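You operate a simulated robot arm through the tools that you are given. There is no shell and no other tool. Be economical: measure what you need, move in short steps, check, and stop when the job is done.

You run a simulated two-armed robot. Do the job below in one go: nothing can be reset, and whatever is moved stays where it is left.

Task
Wipe up the spill on the bare side of the yellow-marked table with the blue cloth and put it back.

Only the result counts: the job must be done as asked and must still hold three seconds after the hand-in. Knocking over, shifting, dropping, spilling or breaking anything else fails it. Flat cloth is picked up by pressing the open fingertips on it (5 to 10 N) and closing them slowly along it; thin cloth reads only 2 to 8 mm in the jaws.

Robot
Two 7-joint arms with two-finger grippers on one trunk, on a base that drives. Base frame: it is fixed to the floor where the robot stands at the start and does not move with it; the origin is under the middle of the robot, x ahead of it, y to its left, z up; the surface under the hand at the start is at about z = 765. Lengths are in mm, angles in degrees, forces in N, time in s.
The left shoulder is at the start at [166, 216, 984], the right one opposite. With the tool pointing down near the work surface each hand reaches from about 100 to 900 mm from the robot's upright axis, wherever it stands, measured 20 degrees to its own side. Payload 3.18 kg a hand.
The tool frame of a hand sits at the grasp point between the pads (the TCP): z along the fingers, y along the line on which they close. The tips reach 30 mm beyond it. The gripper opens to 144 mm. The gripper's body begins 103 mm behind the TCP.
Orientation is told as [roll, pitch, yaw] about the base's x, y, z axes, in that order, counted from this pose: with the fingers straight down and closing along the base's y, the tool's x points along the base's -x, its y along +y and its z along -z.

Tools
- The arms move only by the tool jog_arm. It takes "left_series", "right_series" or both (then of equal length, played together; a hand with none holds still); each is a list that holds one entry, the list of rows, each a list of 7 numbers: the shift along the tool's x, y, z in cm, then the turn, a rotation vector about the tool's x, y, z in degrees, then the closure, from 0 (fully open) to 1 (shut). In form: [[[tx, ty, tz, wx, wy, wz, claw], ...]]. A call has 1 to 8 rows; each row is the pose to reach, as a shift and turn from the pose commanded when the call began, along the tool's axes at that moment. A row lasts 0.2 s, in which the tool goes at most 50 mm and 8.6 degrees; a call with a longer step from one row to the next is refused whole, and so is a gripper value outside its range. A pose out of reach is approached as far as the arm can. The call stops where the force on the tool passes 40 N (or 10 N more than at its start, if that is more) or the arm is blocked; 0.2 s more then pass. Each finger halts on what it meets, pressing with about 44 N; the grip force reading is that of the motor and also rises with nothing between the fingers. The clock runs only during rows and for 0.2 s after the last one: add rows that repeat a pose to give the fingers time. The reply holds the time, the measured pose of the TCP, the force on the tool along the base axes, the opening and the grip force, in the units named above and with some noise, with the torque about the TCP (base axes, N m) and any sound that the robot's microphone picked up, and new pictures: "show" is both (left out), scene, wrist or none (wrist: the cameras of the hands that moved).
- Cameras (640 x 400 px; columns grow to the right, rows downward): "scene" is now at [292.4, 54.7, 1151.1]; the picture's right is [0.62, -0.78, 0.00], its down [-0.49, -0.39, -0.78] and it looks along [0.61, 0.49, -0.62] (base axes); focal length 214 px, centre (320, 200). "left" rides on the left gripper at [77, -16, -143] in its tool frame; the picture's right is [0.21, 0.98, 0.00], its down [-0.84, 0.18, -0.51] and it looks along [-0.50, 0.11, 0.86] (tool axes); focal length 218 px, centre (320, 200). "right" rides on the right gripper at [76, 16, -143] in its tool frame; the picture's right is [-0.21, 0.98, 0.00], its down [-0.84, -0.18, -0.51] and it looks along [-0.50, -0.11, 0.86] (tool axes); focal length 218 px, centre (320, 200). There is no depth. A picture from a camera that has moved, and an enlarged one, comes with that camera's place and axes in the base frame and with its lens.
- move_column(by): slides the trunk up (or, below 0, down) by that many mm; the arms and the scene camera ride with it, the base frame stays. It gives what a move gives, with no picture.
- drive_base(legs): drives the robot by 1 to 6 legs, each [ahead, left, turn to the left] in mm, mm and degrees, along the robot's own axes; the way and the turn of a leg run together, so that a leg with both is an arc; at most 1500 mm and 180 degrees a leg. The arms and the cameras ride along, it lands a little off, and it stops where it bumps. It gives what a move gives, and a new picture of the scene camera.
- turn_head(pan, tilt): turns the head with the scene camera to pan (to the left, within 80 degrees either way) and tilt (down, from -29 to 69), counted from straight ahead of the robot. It gives what a move gives, and a new picture of the scene camera.
- inspect(camera, box): a new picture of the part [left, top, right, bottom] of that camera's present view, enlarged. No time passes.
- hand_in(): hands the job in; it is judged then, once.

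Work in short steps. Places have to be worked out from the pictures, the camera data and where the tool is seen: move nearer, look again, correct. Check each grasp and each placing, and mend what went wrong. You have 120 turns and 260 pictures in all, those below and enlarged ones among them. Open the grippers and draw the arms clear of the work before you hand the job in, unless the task says otherwise; then end with one line.

The tools are called after "Emit:" by a JSON object that holds its "method" and its "body". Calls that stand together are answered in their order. jog_arm: Moves the arms, as the interface text tells. Its arguments: {"type":"object","properties":{"left_series":{"type":"array","items":{"type":"array","items":{"type":"array","items":{"type":"number"}}}},"right_series":{"type":"array","items":{"type":"array","items":{"type":"array","items":{"type":"number"}}}},"show":{"type":"string","enum":["both","scene","wrist","none"]}},"required":[]} The other tools are called the same way: move_column (by) slides the trunk up or down; drive_base (legs) drives the base; turn_head (pan, tilt) turns the head that bears the scene camera; inspect (camera, box) takes an enlarged picture of a part of a camera's view; hand_in () hands the job in.

At the start:

```text
time_s: 0.0
left_ee_pos: [349.7, 557.2, 970.0]
left_ee_rot: [2.1, 21.0, 2.7]
left_ft_force: [-0.5, 0.7, -0.1]
left_wrist_torque: [-0.03, -0.01, 0.0]
left_width: 143.8
left_finger_force: 0.0
right_ee_pos: [495.8, 0.3, 1005.9]
right_ee_rot: [0.0, -0.1, 0.1]
right_ft_force: [-0.3, 0.0, 0.1]
right_wrist_torque: [-0.01, -0.02, -0.01]
right_width: 144.1
right_finger_force: 0.2
trunk travel left (down, up): [-75.0, 294.0]
robot x, y, heading: [-1.3, 0.4, 0.0]
head pan, tilt: [38.6, 38.6]
```

scene: 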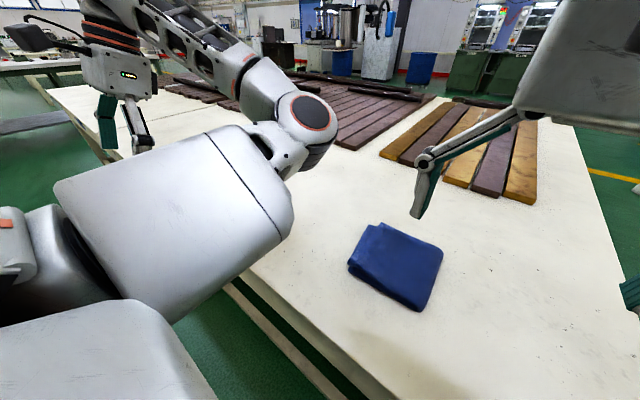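
right: 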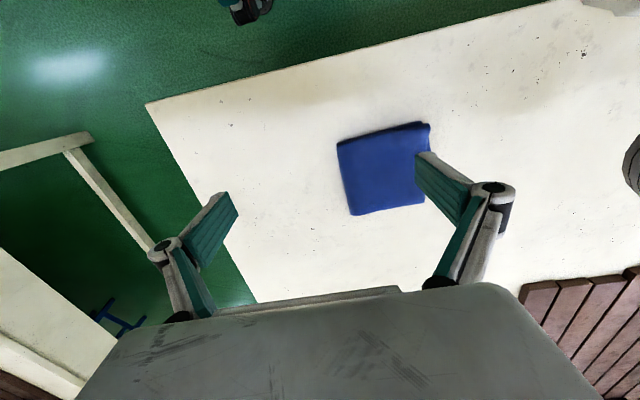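
left: 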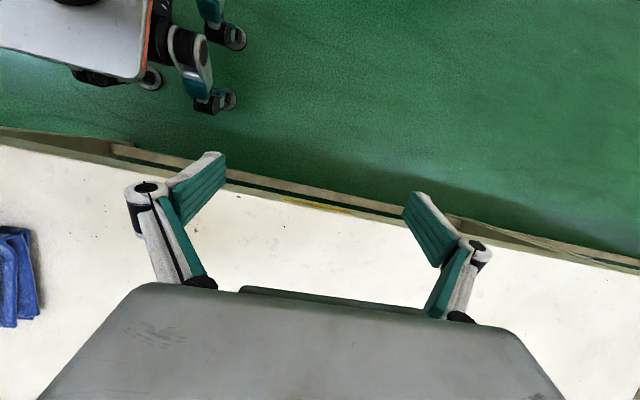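

The cloth lies on the near table. I look around for the yellow marking and the spill.

Emit:
{"method": "turn_head", "body": {"pan": 0, "tilt": 35}}

Emit:
{"method": "turn_head", "body": {"pan": -60, "tilt": 25}}

Emit:
{"method": "turn_head", "body": {"pan": 70, "tilt": 20}}

```text
time_s: 1.1
left_ee_pos: [347.0, 558.2, 969.8]
left_ee_rot: [2.4, 21.2, 3.4]
left_ft_force: [-0.7, 0.2, 0.4]
left_wrist_torque: [0.0, 0.0, 0.03]
left_width: 143.9
left_finger_force: 0.1
right_ee_pos: [495.9, 1.3, 1006.4]
right_ee_rot: [0.1, 0.0, 0.0]
right_ft_force: [-0.2, 0.1, 0.3]
right_wrist_torque: [0.0, 0.03, 0.0]
right_width: 143.8
right_finger_force: 0.2
trunk travel left (down, up): [-75.0, 294.0]
robot x, y, heading: [3.3, 0.0, -0.0]
head pan, tilt: [0.0, 35.0]
camera scene: at [313.3, 1.2, 1156.6], right [0.0, -1.0, 0.0], down [-0.57, 0.0, -0.82], along [0.82, 0.0, -0.57], focal length 214 px, centre (320, 200)
```

scene: 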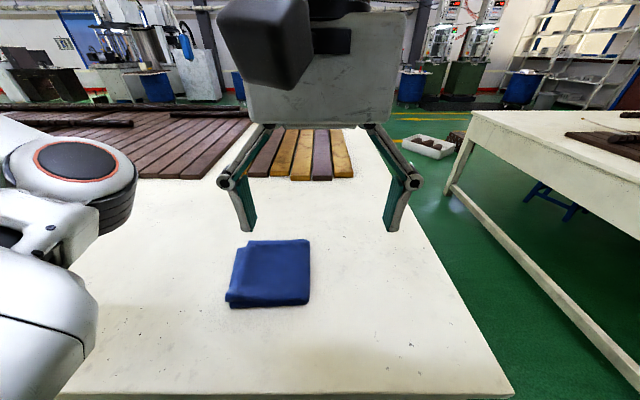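

```text
time_s: 2.4
left_ee_pos: [347.6, 558.2, 969.3]
left_ee_rot: [2.4, 21.2, 3.3]
left_ft_force: [0.7, -0.7, 0.3]
left_wrist_torque: [-0.02, -0.02, 0.0]
left_width: 143.8
left_finger_force: 0.1
right_ee_pos: [495.2, 0.4, 1005.8]
right_ee_rot: [0.0, 0.0, 0.0]
right_ft_force: [0.4, 0.0, 0.4]
right_wrist_torque: [-0.01, 0.0, 0.01]
right_width: 144.1
right_finger_force: 0.1
trunk travel left (down, up): [-75.0, 294.0]
robot x, y, heading: [-1.8, 1.1, 0.1]
head pan, tilt: [-60.0, 25.0]
camera scene: at [271.4, -78.7, 1172.4], right [-0.87, -0.5, 0.0], down [-0.21, 0.37, -0.91], along [0.45, -0.78, -0.42], focal length 214 px, centre (320, 200)
```

scene: 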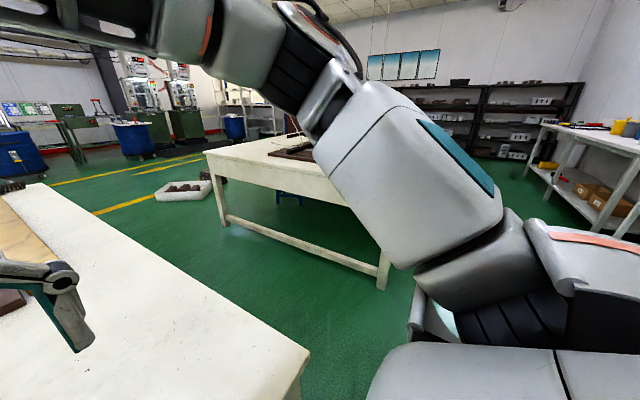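

```text
time_s: 4.5
left_ee_pos: [347.3, 557.8, 970.2]
left_ee_rot: [2.4, 21.3, 3.3]
left_ft_force: [-0.8, 0.4, -0.2]
left_wrist_torque: [-0.01, 0.0, -0.02]
left_width: 144.3
left_finger_force: 0.0
right_ee_pos: [494.1, 0.6, 1006.0]
right_ee_rot: [0.0, 0.0, 0.0]
right_ft_force: [0.3, 0.3, 0.6]
right_wrist_torque: [-0.02, -0.02, -0.03]
right_width: 144.0
right_finger_force: 0.0
trunk travel left (down, up): [-75.0, 294.0]
robot x, y, heading: [-3.0, -0.2, 0.1]
head pan, tilt: [70.0, 20.0]
camera scene: at [257.1, 88.6, 1180.5], right [0.94, -0.34, 0.0], down [-0.12, -0.32, -0.94], along [0.32, 0.88, -0.34], focal length 214 px, centre (320, 200)
```

scene: 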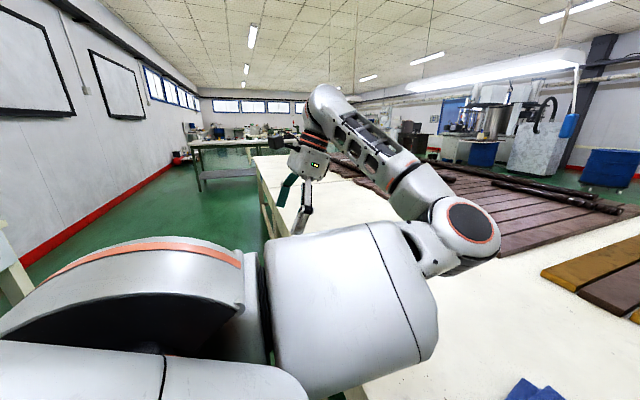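

The left wrist view shows a small yellow streak on the table's edge; I enlarge it and the right-hand table.

Emit:
{"method": "inspect", "body": {"camera": "left", "box": [220, 150, 460, 300]}}

Emit:
{"method": "turn_head", "body": {"pan": -35, "tilt": 15}}

Emit:
{"method": "inspect", "body": {"camera": "scene", "box": [160, 100, 560, 350]}}

```text
2.67 times, centred on (340, 225) of left
camera zoom: at [328.3, 534.0, 1129.7], right [-0.24, 0.96, 0.11], down [0.96, 0.21, 0.17], along [0.14, 0.15, -0.98], focal length 582 px, centre (267, 133)
```

zoom: 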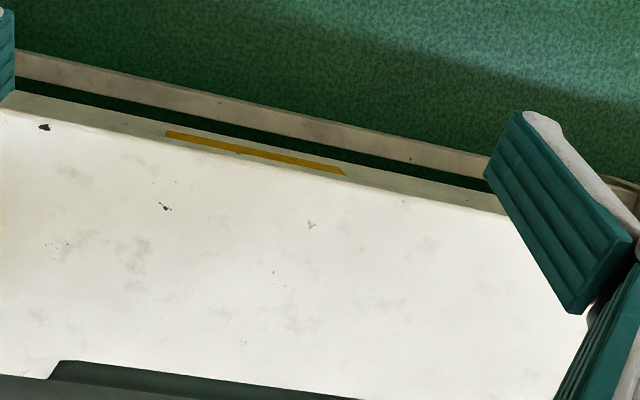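

```text
time_s: 6.3
left_ee_pos: [346.7, 558.0, 970.1]
left_ee_rot: [2.4, 21.3, 3.4]
left_ft_force: [0.7, 0.1, -0.5]
left_wrist_torque: [-0.03, -0.01, 0.01]
left_width: 144.1
left_finger_force: 0.0
right_ee_pos: [494.9, 0.4, 1005.5]
right_ee_rot: [0.1, 0.0, 0.0]
right_ft_force: [-0.3, 0.2, 1.0]
right_wrist_torque: [0.03, 0.03, 0.02]
right_width: 143.6
right_finger_force: 0.0
trunk travel left (down, up): [-75.0, 294.0]
robot x, y, heading: [1.0, -0.1, 0.0]
head pan, tilt: [-35.0, 15.0]
camera scene: at [301.8, -52.4, 1188.6], right [-0.57, -0.82, 0.0], down [-0.21, 0.15, -0.97], along [0.79, -0.55, -0.26], focal length 214 px, centre (320, 200)
```

scene: 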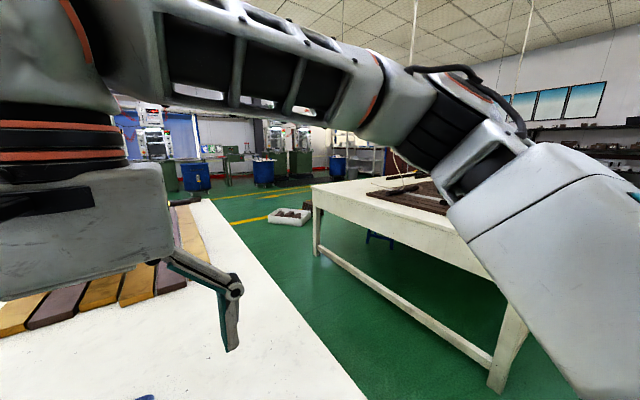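

```text
1.60 times, centred on (360, 225) of scene
camera zoom: at [301.8, -52.4, 1188.6], right [-0.57, -0.82, 0.0], down [-0.21, 0.15, -0.97], along [0.79, -0.55, -0.26], focal length 343 px, centre (256, 160)
```

zoom: 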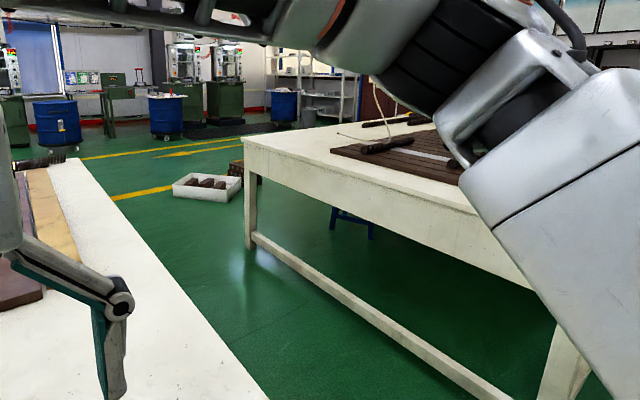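

The near table bears a yellow tape on its robot-side edge. Now I search its top for the spill in enlarged views.

Emit:
{"method": "inspect", "body": {"camera": "right", "box": [140, 0, 640, 310]}}

Emit:
{"method": "turn_head", "body": {"pan": 10, "tilt": 60}}

Emit:
{"method": "turn_head", "body": {"pan": 35, "tilt": 25}}

```text
1.28 times, centred on (390, 155) of right
camera zoom: at [419.4, 17.1, 1148.5], right [0.21, 0.98, 0.0], down [0.84, -0.18, 0.51], along [0.5, -0.11, -0.86], focal length 279 px, centre (230, 258)
```

zoom: 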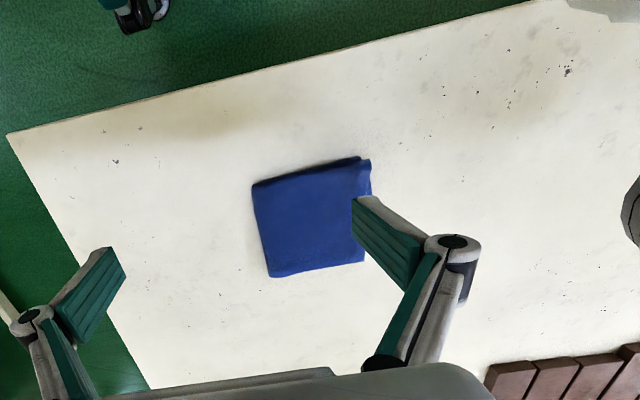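

```text
time_s: 7.4
left_ee_pos: [346.8, 557.3, 970.0]
left_ee_rot: [2.4, 21.1, 3.4]
left_ft_force: [0.6, -0.3, 0.1]
left_wrist_torque: [-0.01, 0.0, -0.02]
left_width: 143.9
left_finger_force: 0.1
right_ee_pos: [494.6, 1.6, 1005.5]
right_ee_rot: [0.0, 0.0, 0.0]
right_ft_force: [0.6, 0.8, 0.2]
right_wrist_torque: [-0.02, 0.01, 0.01]
right_width: 144.0
right_finger_force: 0.0
trunk travel left (down, up): [-75.0, 294.0]
robot x, y, heading: [1.2, -3.3, -0.1]
head pan, tilt: [10.0, 60.0]
camera scene: at [290.9, 12.6, 1122.4], right [0.17, -0.98, 0.0], down [-0.85, -0.15, -0.5], along [0.49, 0.09, -0.87], focal length 214 px, centre (320, 200)
```

scene: 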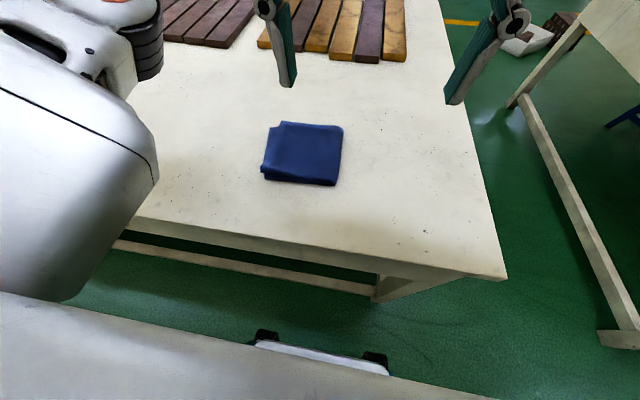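

```text
time_s: 8.4
left_ee_pos: [347.4, 558.1, 970.1]
left_ee_rot: [2.4, 21.2, 3.4]
left_ft_force: [-0.5, -0.7, -1.1]
left_wrist_torque: [-0.03, 0.03, 0.01]
left_width: 144.2
left_finger_force: 0.1
right_ee_pos: [495.1, 0.9, 1006.3]
right_ee_rot: [0.0, -0.1, 0.0]
right_ft_force: [-0.1, 0.3, -0.4]
right_wrist_torque: [-0.02, -0.04, -0.04]
right_width: 143.8
right_finger_force: 0.0
trunk travel left (down, up): [-75.0, 294.0]
robot x, y, heading: [-0.3, -1.4, -0.2]
head pan, tilt: [35.0, 25.0]
camera scene: at [300.7, 53.9, 1172.3], right [0.57, -0.82, 0.0], down [-0.35, -0.24, -0.91], along [0.74, 0.52, -0.42], focal length 214 px, centre (320, 200)
```

scene: 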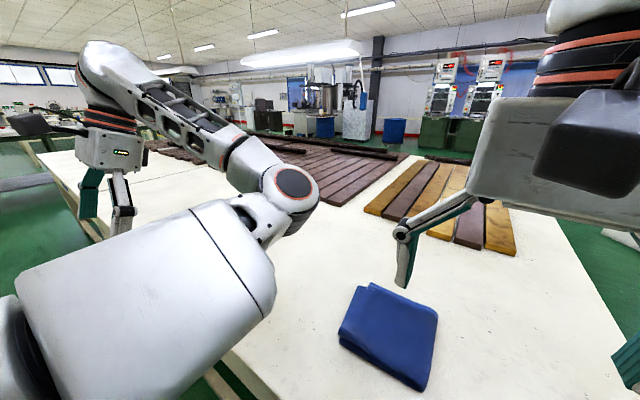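

No spill seen on the visible part. I tilt the left hand so its camera looks across the left portion of the table.

Emit:
{"method": "jog_arm", "body": {"left_series": [[[0, 0, 0, 0, -8, 0, 0], [0, 0, 0, 0, -16, 0, 0], [0, 0, 0, 0, -24, 0, 0], [0, 0, 0, 0, -32, 0, 0], [0, 0, 0, 0, -40, 0, 0], [0, 0, 0, 0, -48, 0, 0]]], "show": "wrist"}}

```text
time_s: 9.4
left_ee_pos: [338.6, 560.8, 949.1]
left_ee_rot: [4.5, 0.4, 2.8]
left_ft_force: [-1.2, 1.2, 0.7]
left_wrist_torque: [0.0, -0.03, 0.01]
left_width: 144.0
left_finger_force: 0.0
right_ee_pos: [496.8, 0.7, 1006.1]
right_ee_rot: [-0.1, 0.0, 0.1]
right_ft_force: [-0.3, -0.6, 0.4]
right_wrist_torque: [0.02, -0.02, -0.01]
right_width: 144.1
right_finger_force: 0.0
trunk travel left (down, up): [-75.0, 294.0]
robot x, y, heading: [0.1, -1.9, -0.2]
head pan, tilt: [35.0, 25.0]
stopped in row 5 (left hand): the arm was blocked; the commanded pose is now the measured one
camera left: at [264.3, 529.5, 1090.4], right [-0.26, 0.96, 0.08], down [0.84, 0.18, 0.52], along [0.48, 0.2, -0.85], focal length 218 px, centre (320, 200)
```

left: 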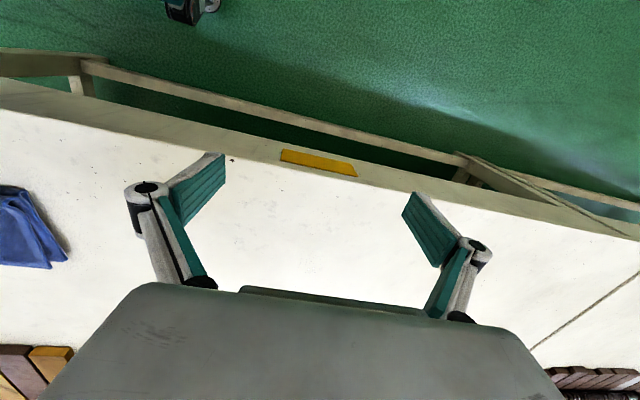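

The yellow mark is confirmed on this table and a seam to the next table shows on the right. I enlarge the view left and right for a faint spill, and look from the head further left.

Emit:
{"method": "inspect", "body": {"camera": "left", "box": [400, 180, 640, 400]}}

Emit:
{"method": "inspect", "body": {"camera": "left", "box": [0, 80, 460, 360]}}

Emit:
{"method": "drive_base", "body": {"legs": [[-400, 0, 0]]}}

```text
1.82 times, centred on (520, 290) of left
camera zoom: at [264.3, 529.5, 1090.4], right [-0.26, 0.96, 0.08], down [0.84, 0.18, 0.52], along [0.48, 0.2, -0.85], focal length 397 px, centre (-44, 36)
```

zoom: 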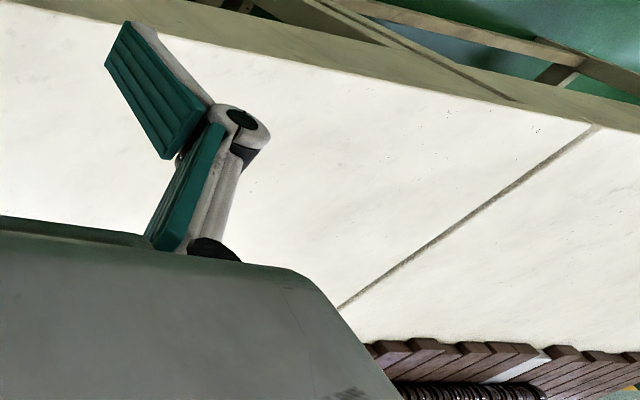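

```text
1.39 times, centred on (230, 220) of left
camera zoom: at [264.3, 529.5, 1090.4], right [-0.26, 0.96, 0.08], down [0.84, 0.18, 0.52], along [0.48, 0.2, -0.85], focal length 304 px, centre (445, 172)
```

zoom: 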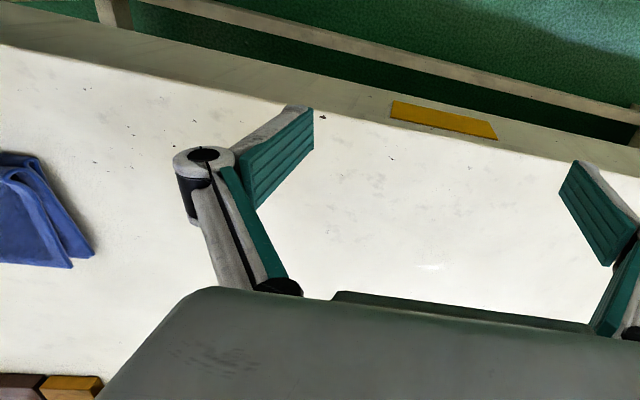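

```text
time_s: 11.9
left_ee_pos: [-59.3, 561.5, 949.2]
left_ee_rot: [4.6, 0.3, 2.6]
left_ft_force: [-0.3, 0.8, 0.0]
left_wrist_torque: [0.03, -0.02, -0.04]
left_width: 144.0
left_finger_force: 0.0
right_ee_pos: [93.4, -1.3, 1005.3]
right_ee_rot: [0.0, 0.0, -0.2]
right_ft_force: [0.0, 0.2, -0.6]
right_wrist_torque: [-0.03, -0.02, 0.01]
right_width: 144.1
right_finger_force: 0.1
trunk travel left (down, up): [-75.0, 294.0]
robot x, y, heading: [-401.5, 0.3, -0.2]
head pan, tilt: [35.0, 25.0]
camera scene: at [-100.5, 53.6, 1172.4], right [0.57, -0.82, 0.0], down [-0.35, -0.24, -0.91], along [0.74, 0.52, -0.42], focal length 214 px, centre (320, 200)
```

scene: 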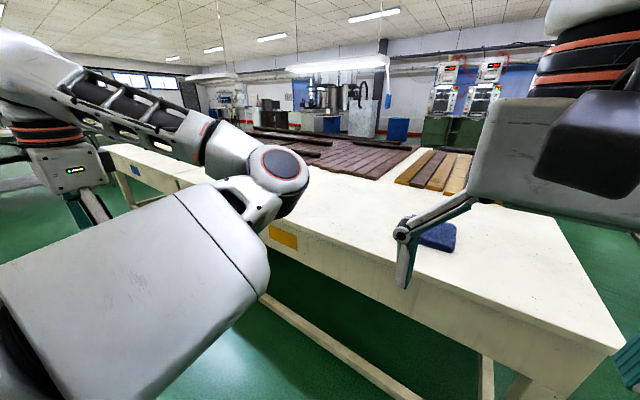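

The next table bears a blue mark, so this one is it. A faint gloss near [620, 630] may be clear liquid; I drive left to look from there.

Emit:
{"method": "drive_base", "body": {"legs": [[0, 600, 0]]}}

Emit:
{"method": "turn_head", "body": {"pan": -5, "tilt": 35}}

Emit:
{"method": "inspect", "body": {"camera": "scene", "box": [120, 100, 600, 400]}}

Emit:
{"method": "inspect", "body": {"camera": "right", "box": [0, 0, 640, 400]}}

```text
time_s: 17.6
left_ee_pos: [-58.1, 1159.2, 949.0]
left_ee_rot: [4.5, 0.3, 2.5]
left_ft_force: [0.3, -0.4, -0.7]
left_wrist_torque: [0.0, 0.0, -0.01]
left_width: 144.1
left_finger_force: 0.0
right_ee_pos: [96.3, 596.5, 1005.2]
right_ee_rot: [0.0, 0.0, -0.3]
right_ft_force: [0.3, -0.7, 0.0]
right_wrist_torque: [0.03, 0.01, -0.02]
right_width: 143.9
right_finger_force: 0.0
trunk travel left (down, up): [-75.0, 294.0]
robot x, y, heading: [-397.5, 596.2, -0.3]
head pan, tilt: [35.0, 25.0]
camera scene: at [-98.0, 650.8, 1172.4], right [0.57, -0.82, 0.0], down [-0.35, -0.24, -0.91], along [0.74, 0.52, -0.42], focal length 214 px, centre (320, 200)
```

scene: 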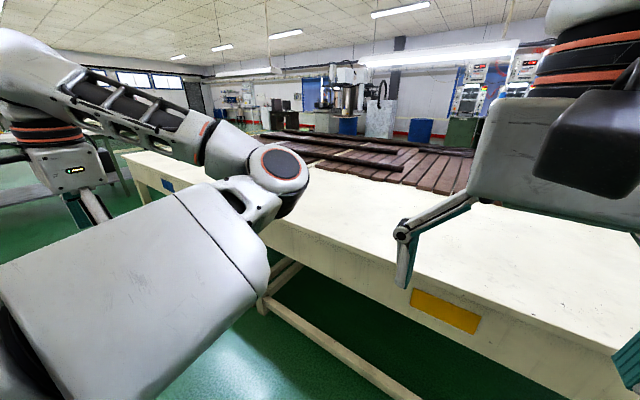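

```text
time_s: 18.7
left_ee_pos: [-58.5, 1159.0, 948.5]
left_ee_rot: [4.6, 0.3, 2.6]
left_ft_force: [0.0, -1.0, -0.8]
left_wrist_torque: [0.02, -0.02, 0.01]
left_width: 143.7
left_finger_force: 0.2
right_ee_pos: [95.9, 596.3, 1005.9]
right_ee_rot: [0.0, 0.0, -0.4]
right_ft_force: [-0.1, -0.5, -0.2]
right_wrist_torque: [-0.02, 0.01, 0.0]
right_width: 144.0
right_finger_force: 0.2
trunk travel left (down, up): [-75.0, 294.0]
robot x, y, heading: [-402.3, 599.3, -0.1]
head pan, tilt: [-5.0, 35.0]
camera scene: at [-86.0, 590.2, 1156.7], right [-0.09, -1.0, 0.0], down [-0.57, 0.05, -0.82], along [0.82, -0.07, -0.57], focal length 214 px, centre (320, 200)
```

scene: 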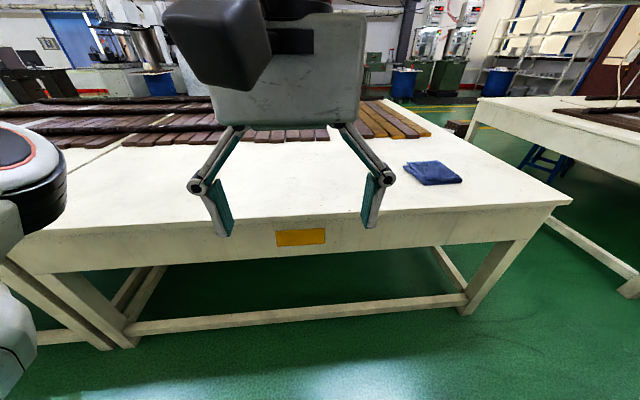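

```text
1.33 times, centred on (360, 250) of scene
camera zoom: at [-86.0, 590.2, 1156.7], right [-0.09, -1.0, 0.0], down [-0.57, 0.05, -0.82], along [0.82, -0.07, -0.57], focal length 286 px, centre (267, 133)
```

zoom: 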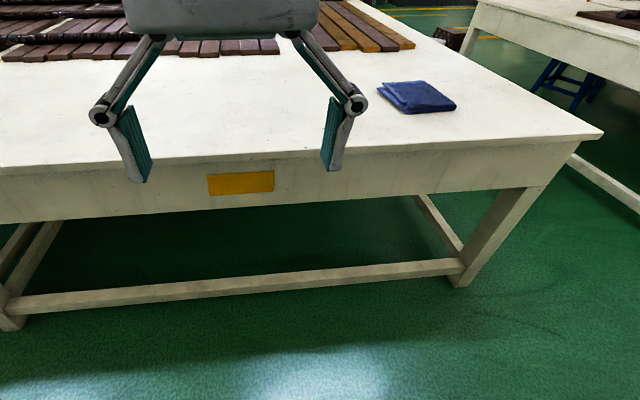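

```text
1.00 times, centred on (320, 200) of right (not enlarged: the box is as wide or as high as the picture)
camera zoom: at [20.6, 613.3, 1148.4], right [0.21, 0.98, 0.0], down [0.84, -0.18, 0.51], along [0.5, -0.11, -0.86], focal length 218 px, centre (320, 200)
```

zoom: 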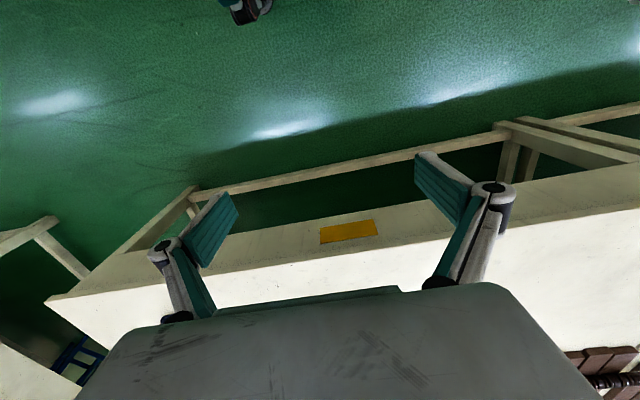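

No spill is visible at this distance. I drive up again and look down at this part of the table from close.

Emit:
{"method": "drive_base", "body": {"legs": [[350, 0, 0]]}}

Emit:
{"method": "turn_head", "body": {"pan": 0, "tilt": 52}}

Emit:
{"method": "inspect", "body": {"camera": "scene", "box": [100, 0, 580, 300]}}

Emit:
{"method": "inspect", "body": {"camera": "right", "box": [0, 0, 640, 400]}}

```text
time_s: 21.0
left_ee_pos: [290.1, 1156.9, 949.9]
left_ee_rot: [4.7, 0.2, 2.5]
left_ft_force: [1.2, -0.2, 0.9]
left_wrist_torque: [-0.02, 0.02, 0.01]
left_width: 143.8
left_finger_force: 0.0
right_ee_pos: [442.7, 594.1, 1005.6]
right_ee_rot: [0.1, 0.0, -0.4]
right_ft_force: [-0.1, 0.6, 0.9]
right_wrist_torque: [0.0, 0.01, -0.01]
right_width: 144.0
right_finger_force: 0.0
trunk travel left (down, up): [-75.0, 294.0]
robot x, y, heading: [-54.0, 595.8, -0.4]
head pan, tilt: [-5.0, 35.0]
camera scene: at [260.8, 587.5, 1156.6], right [-0.09, -1.0, 0.0], down [-0.57, 0.05, -0.82], along [0.82, -0.08, -0.57], focal length 214 px, centre (320, 200)
```

scene: 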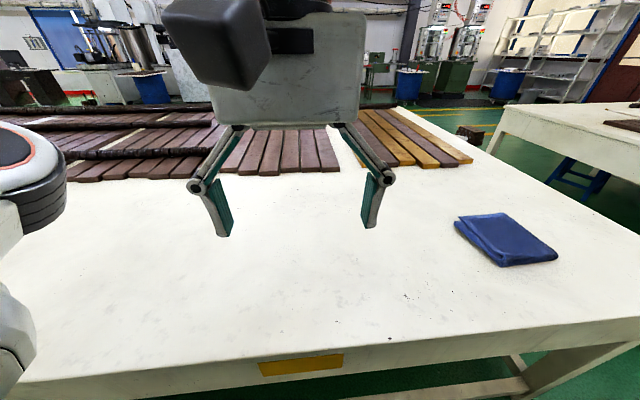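

```text
time_s: 21.8
left_ee_pos: [289.4, 1155.2, 949.7]
left_ee_rot: [4.6, 0.2, 2.5]
left_ft_force: [0.0, 0.5, 0.2]
left_wrist_torque: [-0.01, -0.01, 0.02]
left_width: 143.7
left_finger_force: 0.0
right_ee_pos: [442.6, 592.2, 1006.3]
right_ee_rot: [0.0, 0.0, -0.4]
right_ft_force: [-0.8, 0.3, 0.0]
right_wrist_torque: [-0.01, 0.01, -0.01]
right_width: 144.0
right_finger_force: 0.0
trunk travel left (down, up): [-75.0, 294.0]
robot x, y, heading: [-54.6, 594.9, -0.4]
head pan, tilt: [0.0, 52.0]
camera scene: at [248.0, 595.2, 1132.3], right [-0.01, -1.0, 0.0], down [-0.79, 0.01, -0.62], along [0.62, 0.0, -0.79], focal length 214 px, centre (320, 200)
```

scene: 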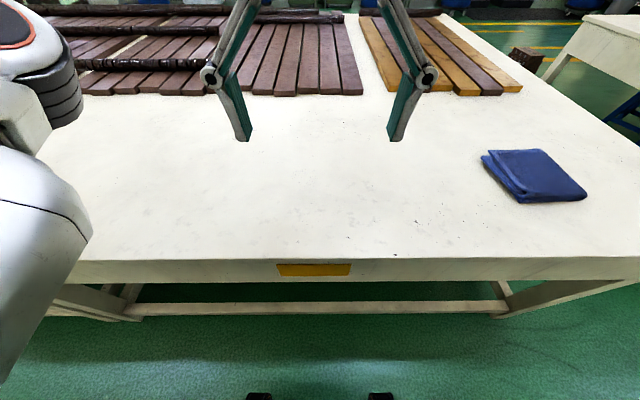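

```text
1.33 times, centred on (340, 150) of scene
camera zoom: at [248.0, 595.2, 1132.3], right [-0.01, -1.0, 0.0], down [-0.79, 0.01, -0.62], along [0.62, 0.0, -0.79], focal length 286 px, centre (293, 267)
```

zoom: 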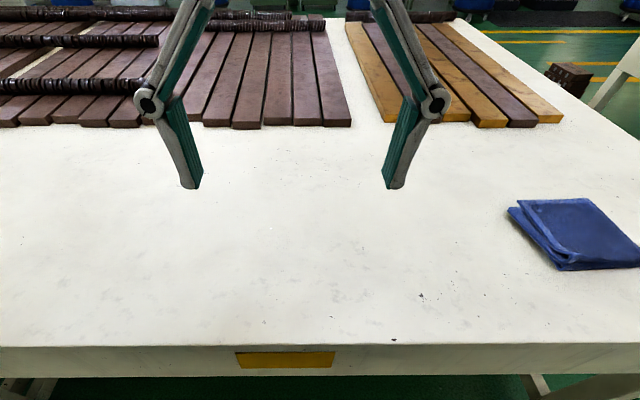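

```text
1.00 times, centred on (320, 200) of right (not enlarged: the box is as wide or as high as the picture)
camera zoom: at [367.1, 610.4, 1148.5], right [0.22, 0.98, 0.0], down [0.84, -0.19, 0.51], along [0.5, -0.11, -0.86], focal length 218 px, centre (320, 200)
```

zoom: 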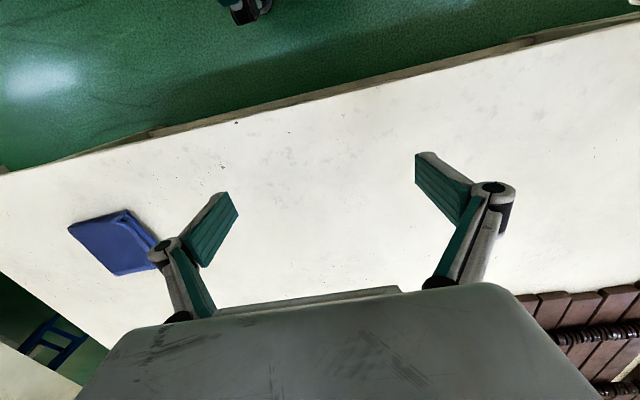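

Nothing obvious; I magnify parts of the bare strip in search of a faint or clear spill.

Emit:
{"method": "inspect", "body": {"camera": "scene", "box": [60, 90, 290, 270]}}

Emit:
{"method": "inspect", "body": {"camera": "scene", "box": [270, 90, 500, 270]}}

Emit:
{"method": "inspect", "body": {"camera": "scene", "box": [440, 60, 640, 270]}}

Emit:
{"method": "inspect", "body": {"camera": "right", "box": [170, 80, 470, 300]}}

```text
2.22 times, centred on (175, 180) of scene
camera zoom: at [248.0, 595.2, 1132.3], right [-0.01, -1.0, 0.0], down [-0.79, 0.01, -0.62], along [0.62, 0.0, -0.79], focal length 477 px, centre (642, 244)
```

zoom: 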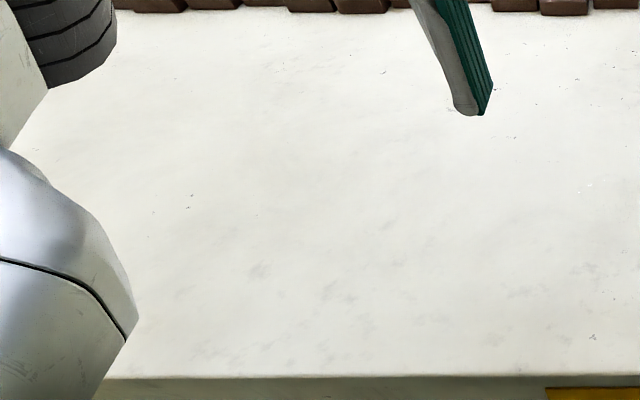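

```text
2.22 times, centred on (385, 180) of scene
camera zoom: at [248.0, 595.2, 1132.3], right [-0.01, -1.0, 0.0], down [-0.79, 0.01, -0.62], along [0.62, 0.0, -0.79], focal length 477 px, centre (176, 244)
```

zoom: 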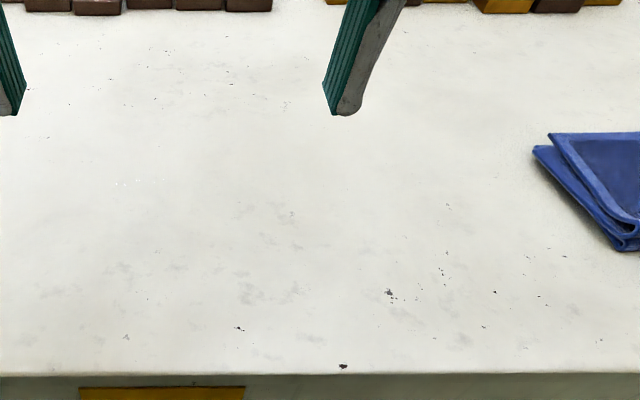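

```text
1.90 times, centred on (540, 165) of scene
camera zoom: at [248.0, 595.2, 1132.3], right [-0.01, -1.0, 0.0], down [-0.79, 0.01, -0.62], along [0.62, 0.0, -0.79], focal length 408 px, centre (-99, 267)
```

zoom: 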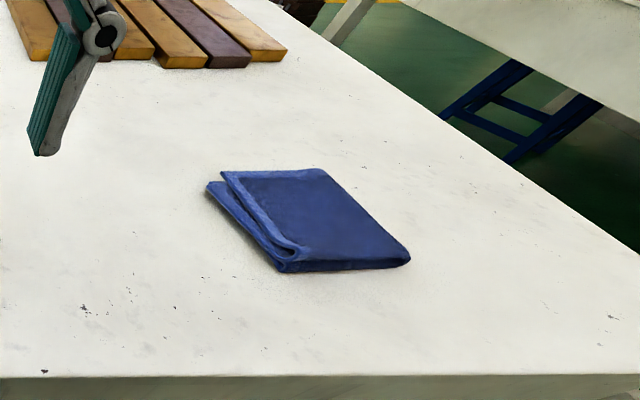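

```text
1.82 times, centred on (320, 190) of right
camera zoom: at [367.1, 610.4, 1148.5], right [0.22, 0.98, 0.0], down [0.84, -0.19, 0.51], along [0.5, -0.11, -0.86], focal length 397 px, centre (320, 218)
```

zoom: 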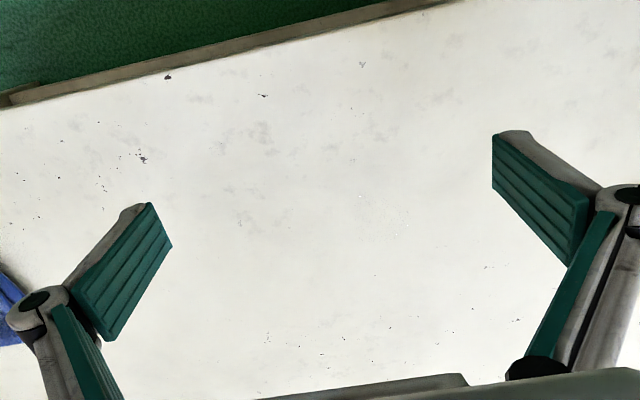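

Tiny bright glints appear around [620, 630] from three viewpoints — likely a clear wet patch. I magnify there.

Emit:
{"method": "inspect", "body": {"camera": "scene", "box": [250, 130, 380, 212]}}

Emit:
{"method": "inspect", "body": {"camera": "right", "box": [270, 140, 430, 240]}}

```text
4.88 times, centred on (315, 171) of scene
camera zoom: at [248.0, 595.2, 1132.3], right [-0.01, -1.0, 0.0], down [-0.79, 0.01, -0.62], along [0.62, 0.0, -0.79], focal length 1046 px, centre (344, 342)
```

zoom: 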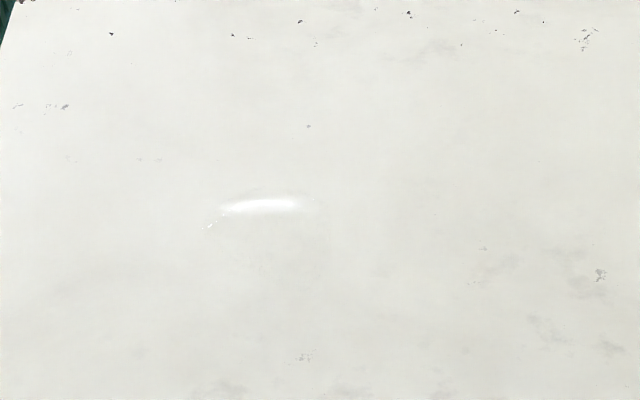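

```text
4.00 times, centred on (350, 190) of right
camera zoom: at [367.1, 610.4, 1148.5], right [0.22, 0.98, 0.0], down [0.84, -0.19, 0.51], along [0.5, -0.11, -0.86], focal length 873 px, centre (200, 240)
```

zoom: 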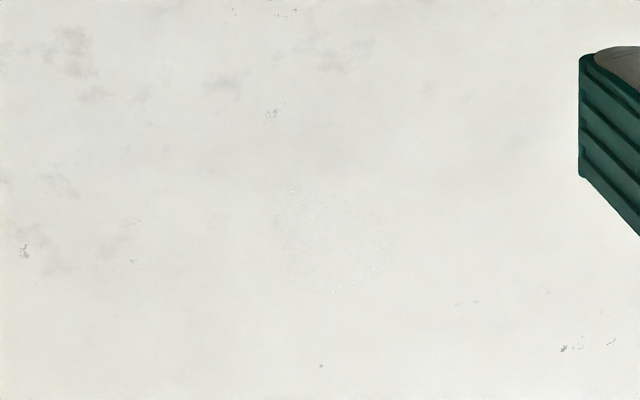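

There is a clear puddle, centre about [604, 631], some 65 mm across; the cloth is a folded pad of about 150 × 150 mm centred near [611, 100]. I drive back opposite the cloth to pick it with the right hand.

Emit:
{"method": "drive_base", "body": {"legs": [[50, -490, 0]]}}

Emit:
{"method": "jog_arm", "body": {"right_series": [[[-3, 0, 0, 0, 0, 0, 0], [-6, 0, 2, 0, 0, 0, 0], [-9, 0, 5, 0, 0, 0, 0], [-11, 0, 8, 0, 0, 0, 0]]], "show": "both"}}

```text
time_s: 26.6
left_ee_pos: [338.3, 659.9, 948.8]
left_ee_rot: [4.6, 0.3, 2.2]
left_ft_force: [0.1, -0.4, 0.4]
left_wrist_torque: [0.03, -0.01, 0.01]
left_width: 144.1
left_finger_force: 0.1
right_ee_pos: [488.9, 97.9, 1006.7]
right_ee_rot: [-0.1, -0.1, -0.6]
right_ft_force: [0.0, 0.0, -0.1]
right_wrist_torque: [0.0, -0.01, -0.01]
right_width: 143.9
right_finger_force: 0.1
trunk travel left (down, up): [-75.0, 294.0]
robot x, y, heading: [-8.2, 103.1, -0.1]
head pan, tilt: [0.0, 52.0]
camera scene: at [294.4, 100.5, 1132.3], right [-0.01, -1.0, 0.0], down [-0.79, 0.01, -0.62], along [0.62, -0.01, -0.79], focal length 214 px, centre (320, 200)
```

scene: 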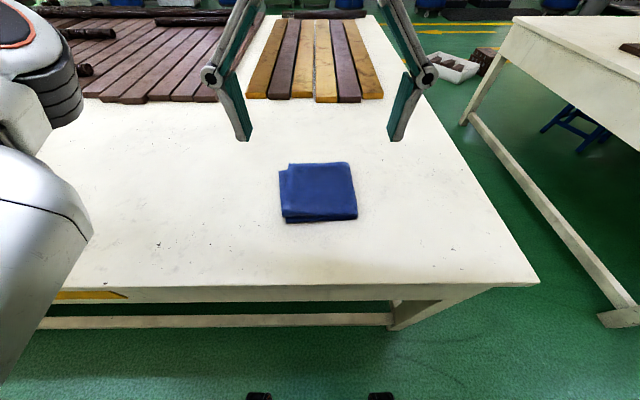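

```text
time_s: 27.6
left_ee_pos: [337.9, 660.8, 948.5]
left_ee_rot: [4.6, 0.5, 2.3]
left_ft_force: [0.8, 0.3, 0.5]
left_wrist_torque: [-0.03, 0.02, 0.01]
left_width: 144.0
left_finger_force: 0.1
right_ee_pos: [599.1, 97.4, 923.9]
right_ee_rot: [0.0, 0.1, -0.6]
right_ft_force: [0.4, -1.1, -1.2]
right_wrist_torque: [-0.03, 0.02, -0.01]
right_width: 144.1
right_finger_force: 0.0
trunk travel left (down, up): [-75.0, 294.0]
robot x, y, heading: [-4.4, 105.5, -0.6]
head pan, tilt: [0.0, 52.0]
camera scene: at [295.1, 100.6, 1131.8], right [-0.01, -1.0, 0.0], down [-0.79, 0.01, -0.62], along [0.62, -0.01, -0.79], focal length 214 px, centre (320, 200)
camera right: at [524.5, 114.3, 1067.3], right [0.22, 0.98, 0.0], down [0.84, -0.19, 0.51], along [0.49, -0.11, -0.86], focal length 218 px, centre (320, 200)
```

scene: 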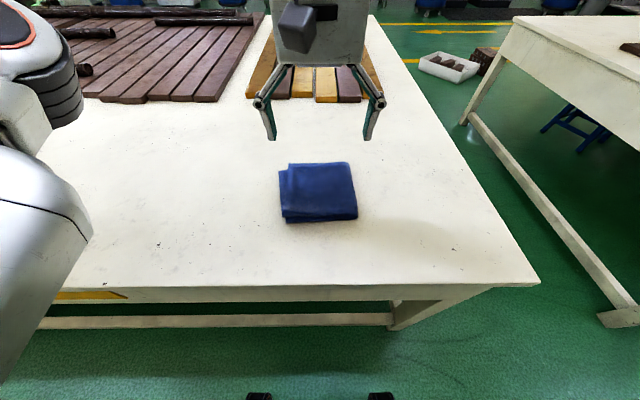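
right: 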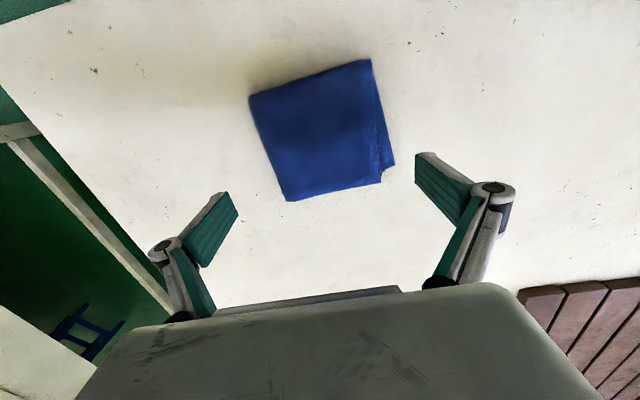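

Cloth centre works out near [604, 99]. I lower above it with the fingers half closed.

Emit:
{"method": "jog_arm", "body": {"right_series": [[[-0.5, 0.2, 3, 0, 0, 0, 0.5], [-0.5, 0.2, 6, 0, 0, 0, 0.5], [-0.5, 0.2, 9, 0, 0, 0, 0.5], [-0.5, 0.2, 9, 0, 0, 0, 0.5]]], "show": "both"}}

```text
time_s: 28.6
left_ee_pos: [337.1, 661.0, 949.9]
left_ee_rot: [4.5, 0.4, 2.3]
left_ft_force: [-0.8, -1.2, 0.1]
left_wrist_torque: [-0.01, -0.01, 0.01]
left_width: 144.1
left_finger_force: 0.1
right_ee_pos: [604.6, 98.0, 837.1]
right_ee_rot: [0.0, 0.0, -0.5]
right_ft_force: [0.4, 0.2, 0.0]
right_wrist_torque: [-0.01, 0.0, 0.0]
right_width: 71.8
right_finger_force: 0.1
trunk travel left (down, up): [-75.0, 294.0]
robot x, y, heading: [-8.8, 102.5, -0.5]
head pan, tilt: [0.0, 52.0]
camera scene: at [293.9, 100.6, 1132.6], right [-0.01, -1.0, 0.0], down [-0.79, 0.01, -0.62], along [0.62, -0.01, -0.79], focal length 214 px, centre (320, 200)
camera right: at [528.7, 115.4, 979.4], right [0.22, 0.98, 0.0], down [0.84, -0.19, 0.51], along [0.5, -0.11, -0.86], focal length 218 px, centre (320, 200)
```

scene: 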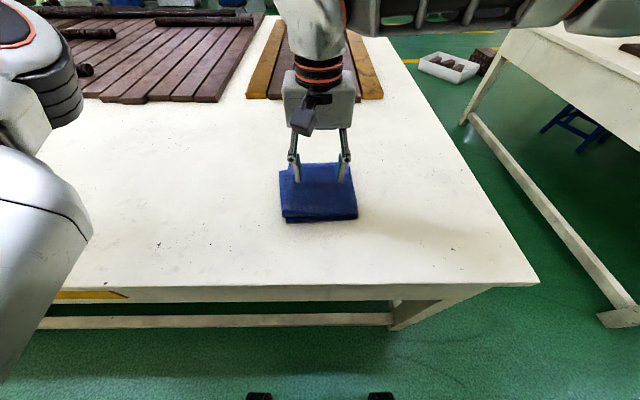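
right: 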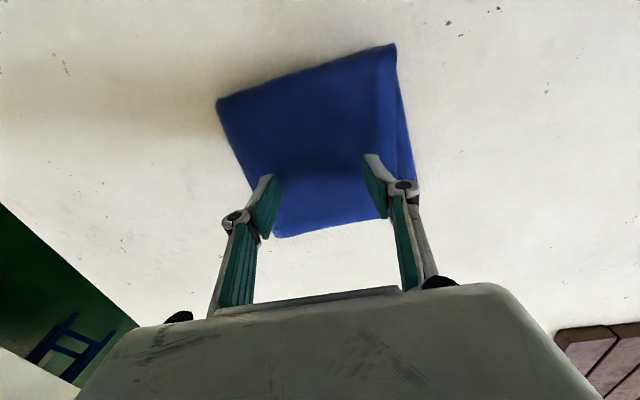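

The tips sit over the pad's middle. I creep down and watch the force.

Emit:
{"method": "jog_arm", "body": {"right_series": [[[0, 0.1, 0.6, 0, 0, 0, 0.5], [0, 0.1, 1.2, 0, 0, 0, 0.5], [0, 0.1, 1.6, 0, 0, 0, 0.5]]], "show": "none"}}

Emit:
{"method": "jog_arm", "body": {"right_series": [[[0, 0, 0.25, 0, 0, 0, 0.5], [0, 0, 0.5, 0, 0, 0, 0.5]]], "show": "none"}}

```text
time_s: 29.4
left_ee_pos: [339.0, 661.7, 949.2]
left_ee_rot: [4.6, 0.2, 2.3]
left_ft_force: [-0.3, 0.8, 0.3]
left_wrist_torque: [0.01, -0.01, -0.01]
left_width: 143.9
left_finger_force: 0.0
right_ee_pos: [603.4, 99.8, 820.6]
right_ee_rot: [-0.1, -0.1, -0.6]
right_ft_force: [-0.2, 0.0, -0.7]
right_wrist_torque: [0.0, 0.01, -0.01]
right_width: 71.9
right_finger_force: 0.2
trunk travel left (down, up): [-75.0, 294.0]
robot x, y, heading: [-6.3, 103.4, -0.8]
head pan, tilt: [0.0, 52.0]
```

```text
time_s: 30.0
left_ee_pos: [338.3, 660.3, 949.5]
left_ee_rot: [4.7, 0.2, 2.3]
left_ft_force: [-0.4, -0.2, -0.7]
left_wrist_torque: [-0.01, -0.01, 0.02]
left_width: 143.9
left_finger_force: 0.1
right_ee_pos: [605.7, 100.4, 814.4]
right_ee_rot: [-0.1, 0.0, -0.6]
right_ft_force: [-0.5, 0.0, 0.2]
right_wrist_torque: [-0.02, -0.02, -0.03]
right_width: 72.0
right_finger_force: 0.0
trunk travel left (down, up): [-75.0, 294.0]
robot x, y, heading: [-4.5, 104.5, -0.6]
head pan, tilt: [0.0, 52.0]
```

No contact yet; I go on down in small steps.

Emit:
{"method": "jog_arm", "body": {"right_series": [[[0, 0, 0.25, 0, 0, 0, 0.5], [0, 0, 0.5, 0, 0, 0, 0.5]]], "show": "none"}}

Emit:
{"method": "jog_arm", "body": {"right_series": [[[0, 0, 0.2, 0, 0, 0, 0.5], [0, 0, 0.4, 0, 0, 0, 0.5]]], "show": "wrist"}}

```text
time_s: 30.6
left_ee_pos: [337.0, 660.8, 950.5]
left_ee_rot: [4.5, 0.4, 2.3]
left_ft_force: [-1.0, 0.5, -0.1]
left_wrist_torque: [0.0, 0.0, -0.05]
left_width: 144.0
left_finger_force: 0.0
right_ee_pos: [604.2, 100.1, 808.8]
right_ee_rot: [0.0, 0.0, -0.5]
right_ft_force: [-1.0, 0.3, 1.3]
right_wrist_torque: [-0.03, -0.03, -0.01]
right_width: 71.9
right_finger_force: 0.0
trunk travel left (down, up): [-75.0, 294.0]
robot x, y, heading: [-6.6, 102.8, -0.8]
head pan, tilt: [0.0, 52.0]
```

```text
time_s: 31.2
left_ee_pos: [336.9, 660.9, 950.2]
left_ee_rot: [4.6, 0.3, 2.3]
left_ft_force: [0.3, 0.3, 0.2]
left_wrist_torque: [0.02, 0.01, 0.01]
left_width: 144.0
left_finger_force: 0.1
right_ee_pos: [603.5, 99.5, 807.0]
right_ee_rot: [-0.1, -0.1, -0.6]
right_ft_force: [0.3, -0.9, 4.3]
right_wrist_torque: [-0.01, 0.0, 0.01]
right_width: 71.8
right_finger_force: 0.0
trunk travel left (down, up): [-75.0, 294.0]
robot x, y, heading: [-5.3, 103.6, -0.8]
head pan, tilt: [0.0, 52.0]
camera right: at [528.5, 117.5, 949.5], right [0.22, 0.98, 0.0], down [0.84, -0.19, 0.51], along [0.5, -0.11, -0.86], focal length 218 px, centre (320, 200)
```

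right: 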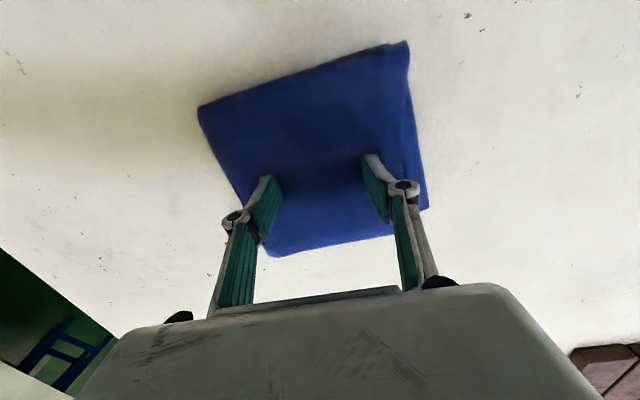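

Contact at 4.3 N. I press slightly more and close slowly.

Emit:
{"method": "jog_arm", "body": {"right_series": [[[0, 0, 0.15, 0, 0, 0, 0.5], [0, 0, 0.2, 0, 0, 0, 0.56], [0, 0, 0.2, 0, 0, 0, 0.62], [0, 0, 0.2, 0, 0, 0, 0.68], [0, 0, 0.2, 0, 0, 0, 0.74], [0, 0, 0.2, 0, 0, 0, 0.8], [0, 0, 0.2, 0, 0, 0, 0.85], [0, 0, 0.2, 0, 0, 0, 0.9]]], "show": "wrist"}}

Emit:
{"method": "jog_arm", "body": {"right_series": [[[0, 0, 0, 0, 0, 0, 0.94], [0, 0, 0, 0, 0, 0, 0.98], [0, 0, 0, 0, 0, 0, 1], [0, 0, 0, 0, 0, 0, 1], [0, 0, 0, 0, 0, 0, 1]]], "show": "both"}}

```text
time_s: 33.0
left_ee_pos: [337.0, 659.8, 950.0]
left_ee_rot: [4.6, 0.3, 2.3]
left_ft_force: [0.6, -0.3, 0.0]
left_wrist_torque: [0.01, 0.0, -0.01]
left_width: 143.8
left_finger_force: 0.2
right_ee_pos: [603.4, 99.7, 803.2]
right_ee_rot: [0.0, -0.1, -0.6]
right_ft_force: [0.5, 1.1, 12.4]
right_wrist_torque: [0.0, -0.02, 0.07]
right_width: 17.4
right_finger_force: 13.8
trunk travel left (down, up): [-75.0, 294.0]
robot x, y, heading: [-7.4, 101.8, -0.5]
head pan, tilt: [0.0, 52.0]
camera right: at [527.8, 117.6, 947.3], right [0.22, 0.98, 0.0], down [0.84, -0.19, 0.51], along [0.5, -0.11, -0.86], focal length 218 px, centre (320, 200)
```

right: 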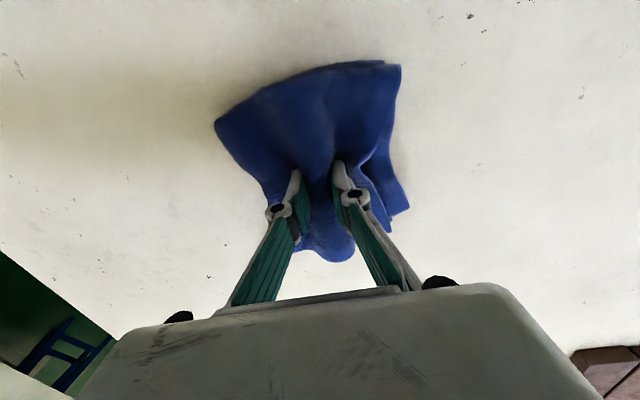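

```text
time_s: 34.2
left_ee_pos: [337.2, 660.0, 949.2]
left_ee_rot: [4.5, 0.4, 2.2]
left_ft_force: [-0.4, 0.3, -0.5]
left_wrist_torque: [-0.02, 0.01, -0.03]
left_width: 143.8
left_finger_force: 0.0
right_ee_pos: [603.1, 99.4, 804.2]
right_ee_rot: [0.0, 0.0, -0.5]
right_ft_force: [-1.1, -1.0, 11.9]
right_wrist_torque: [-0.06, 0.04, 0.02]
right_width: 13.7
right_finger_force: 43.4
trunk travel left (down, up): [-75.0, 294.0]
robot x, y, heading: [-6.9, 102.5, -0.7]
head pan, tilt: [0.0, 52.0]
camera scene: at [293.5, 100.6, 1132.5], right [-0.01, -1.0, 0.0], down [-0.79, 0.01, -0.62], along [0.62, -0.01, -0.79], focal length 214 px, centre (320, 200)
camera right: at [527.9, 117.6, 947.1], right [0.22, 0.98, 0.0], down [0.84, -0.19, 0.51], along [0.5, -0.11, -0.86], focal length 218 px, centre (320, 200)
```

scene: 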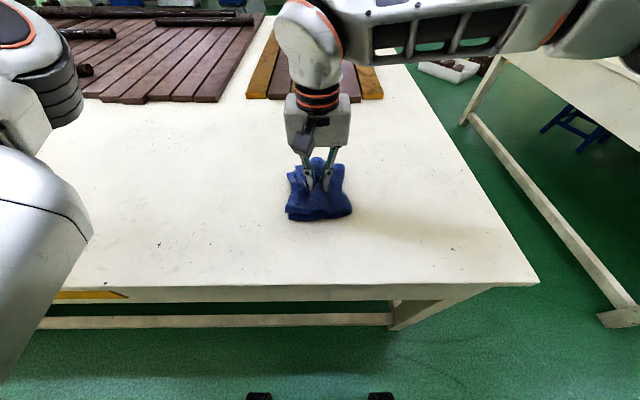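
right: 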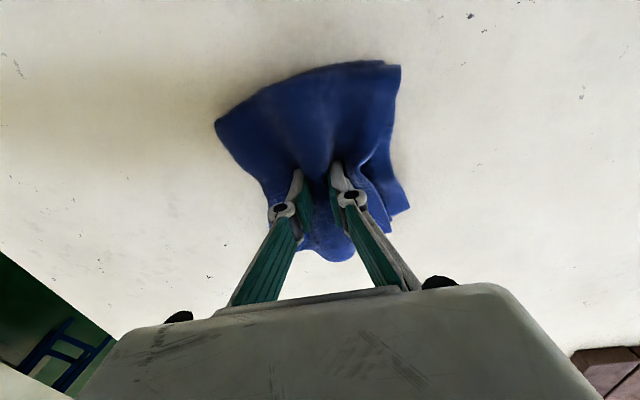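

The jaws hold a bunch 13.7 mm thick at 43 N. I lift straight up and look.

Emit:
{"method": "jog_arm", "body": {"right_series": [[[0, 0, -1, 0, 0, 0, 1], [0, 0, -3, 0, 0, 0, 1], [0, 0, -5, 0, 0, 0, 1], [0, 0, -7.5, 0, 0, 0, 1], [0, 0, -10, 0, 0, 0, 1], [0, 0, -10, 0, 0, 0, 1]]], "show": "both"}}

```text
time_s: 35.6
left_ee_pos: [339.2, 660.5, 949.0]
left_ee_rot: [4.6, 0.4, 2.4]
left_ft_force: [0.0, 0.7, -1.5]
left_wrist_torque: [-0.02, -0.02, -0.03]
left_width: 144.1
left_finger_force: 0.1
right_ee_pos: [603.6, 100.8, 903.9]
right_ee_rot: [0.0, 0.1, -0.5]
right_ft_force: [-0.2, -0.5, -0.7]
right_wrist_torque: [-0.08, 0.0, 0.01]
right_width: 13.5
right_finger_force: 43.2
trunk travel left (down, up): [-75.0, 294.0]
robot x, y, heading: [-6.3, 103.9, -0.5]
head pan, tilt: [0.0, 52.0]
camera scene: at [294.8, 100.7, 1132.0], right [-0.01, -1.0, 0.0], down [-0.79, 0.01, -0.62], along [0.62, -0.01, -0.79], focal length 214 px, centre (320, 200)
camera right: at [528.6, 117.7, 1046.4], right [0.22, 0.98, 0.0], down [0.84, -0.19, 0.51], along [0.49, -0.11, -0.86], focal length 218 px, centre (320, 200)
```

scene: 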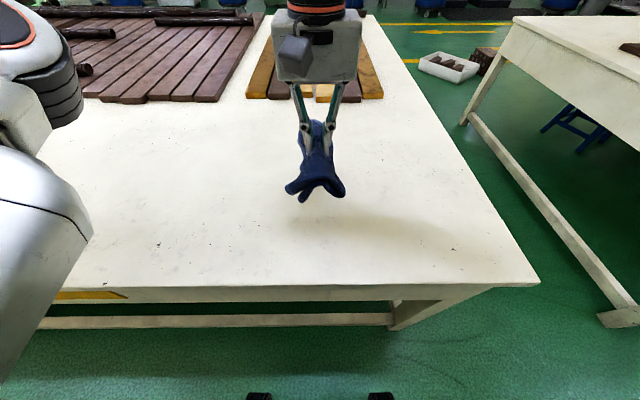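
right: 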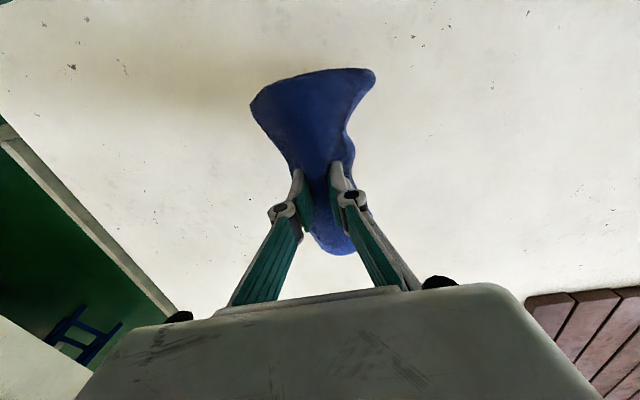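

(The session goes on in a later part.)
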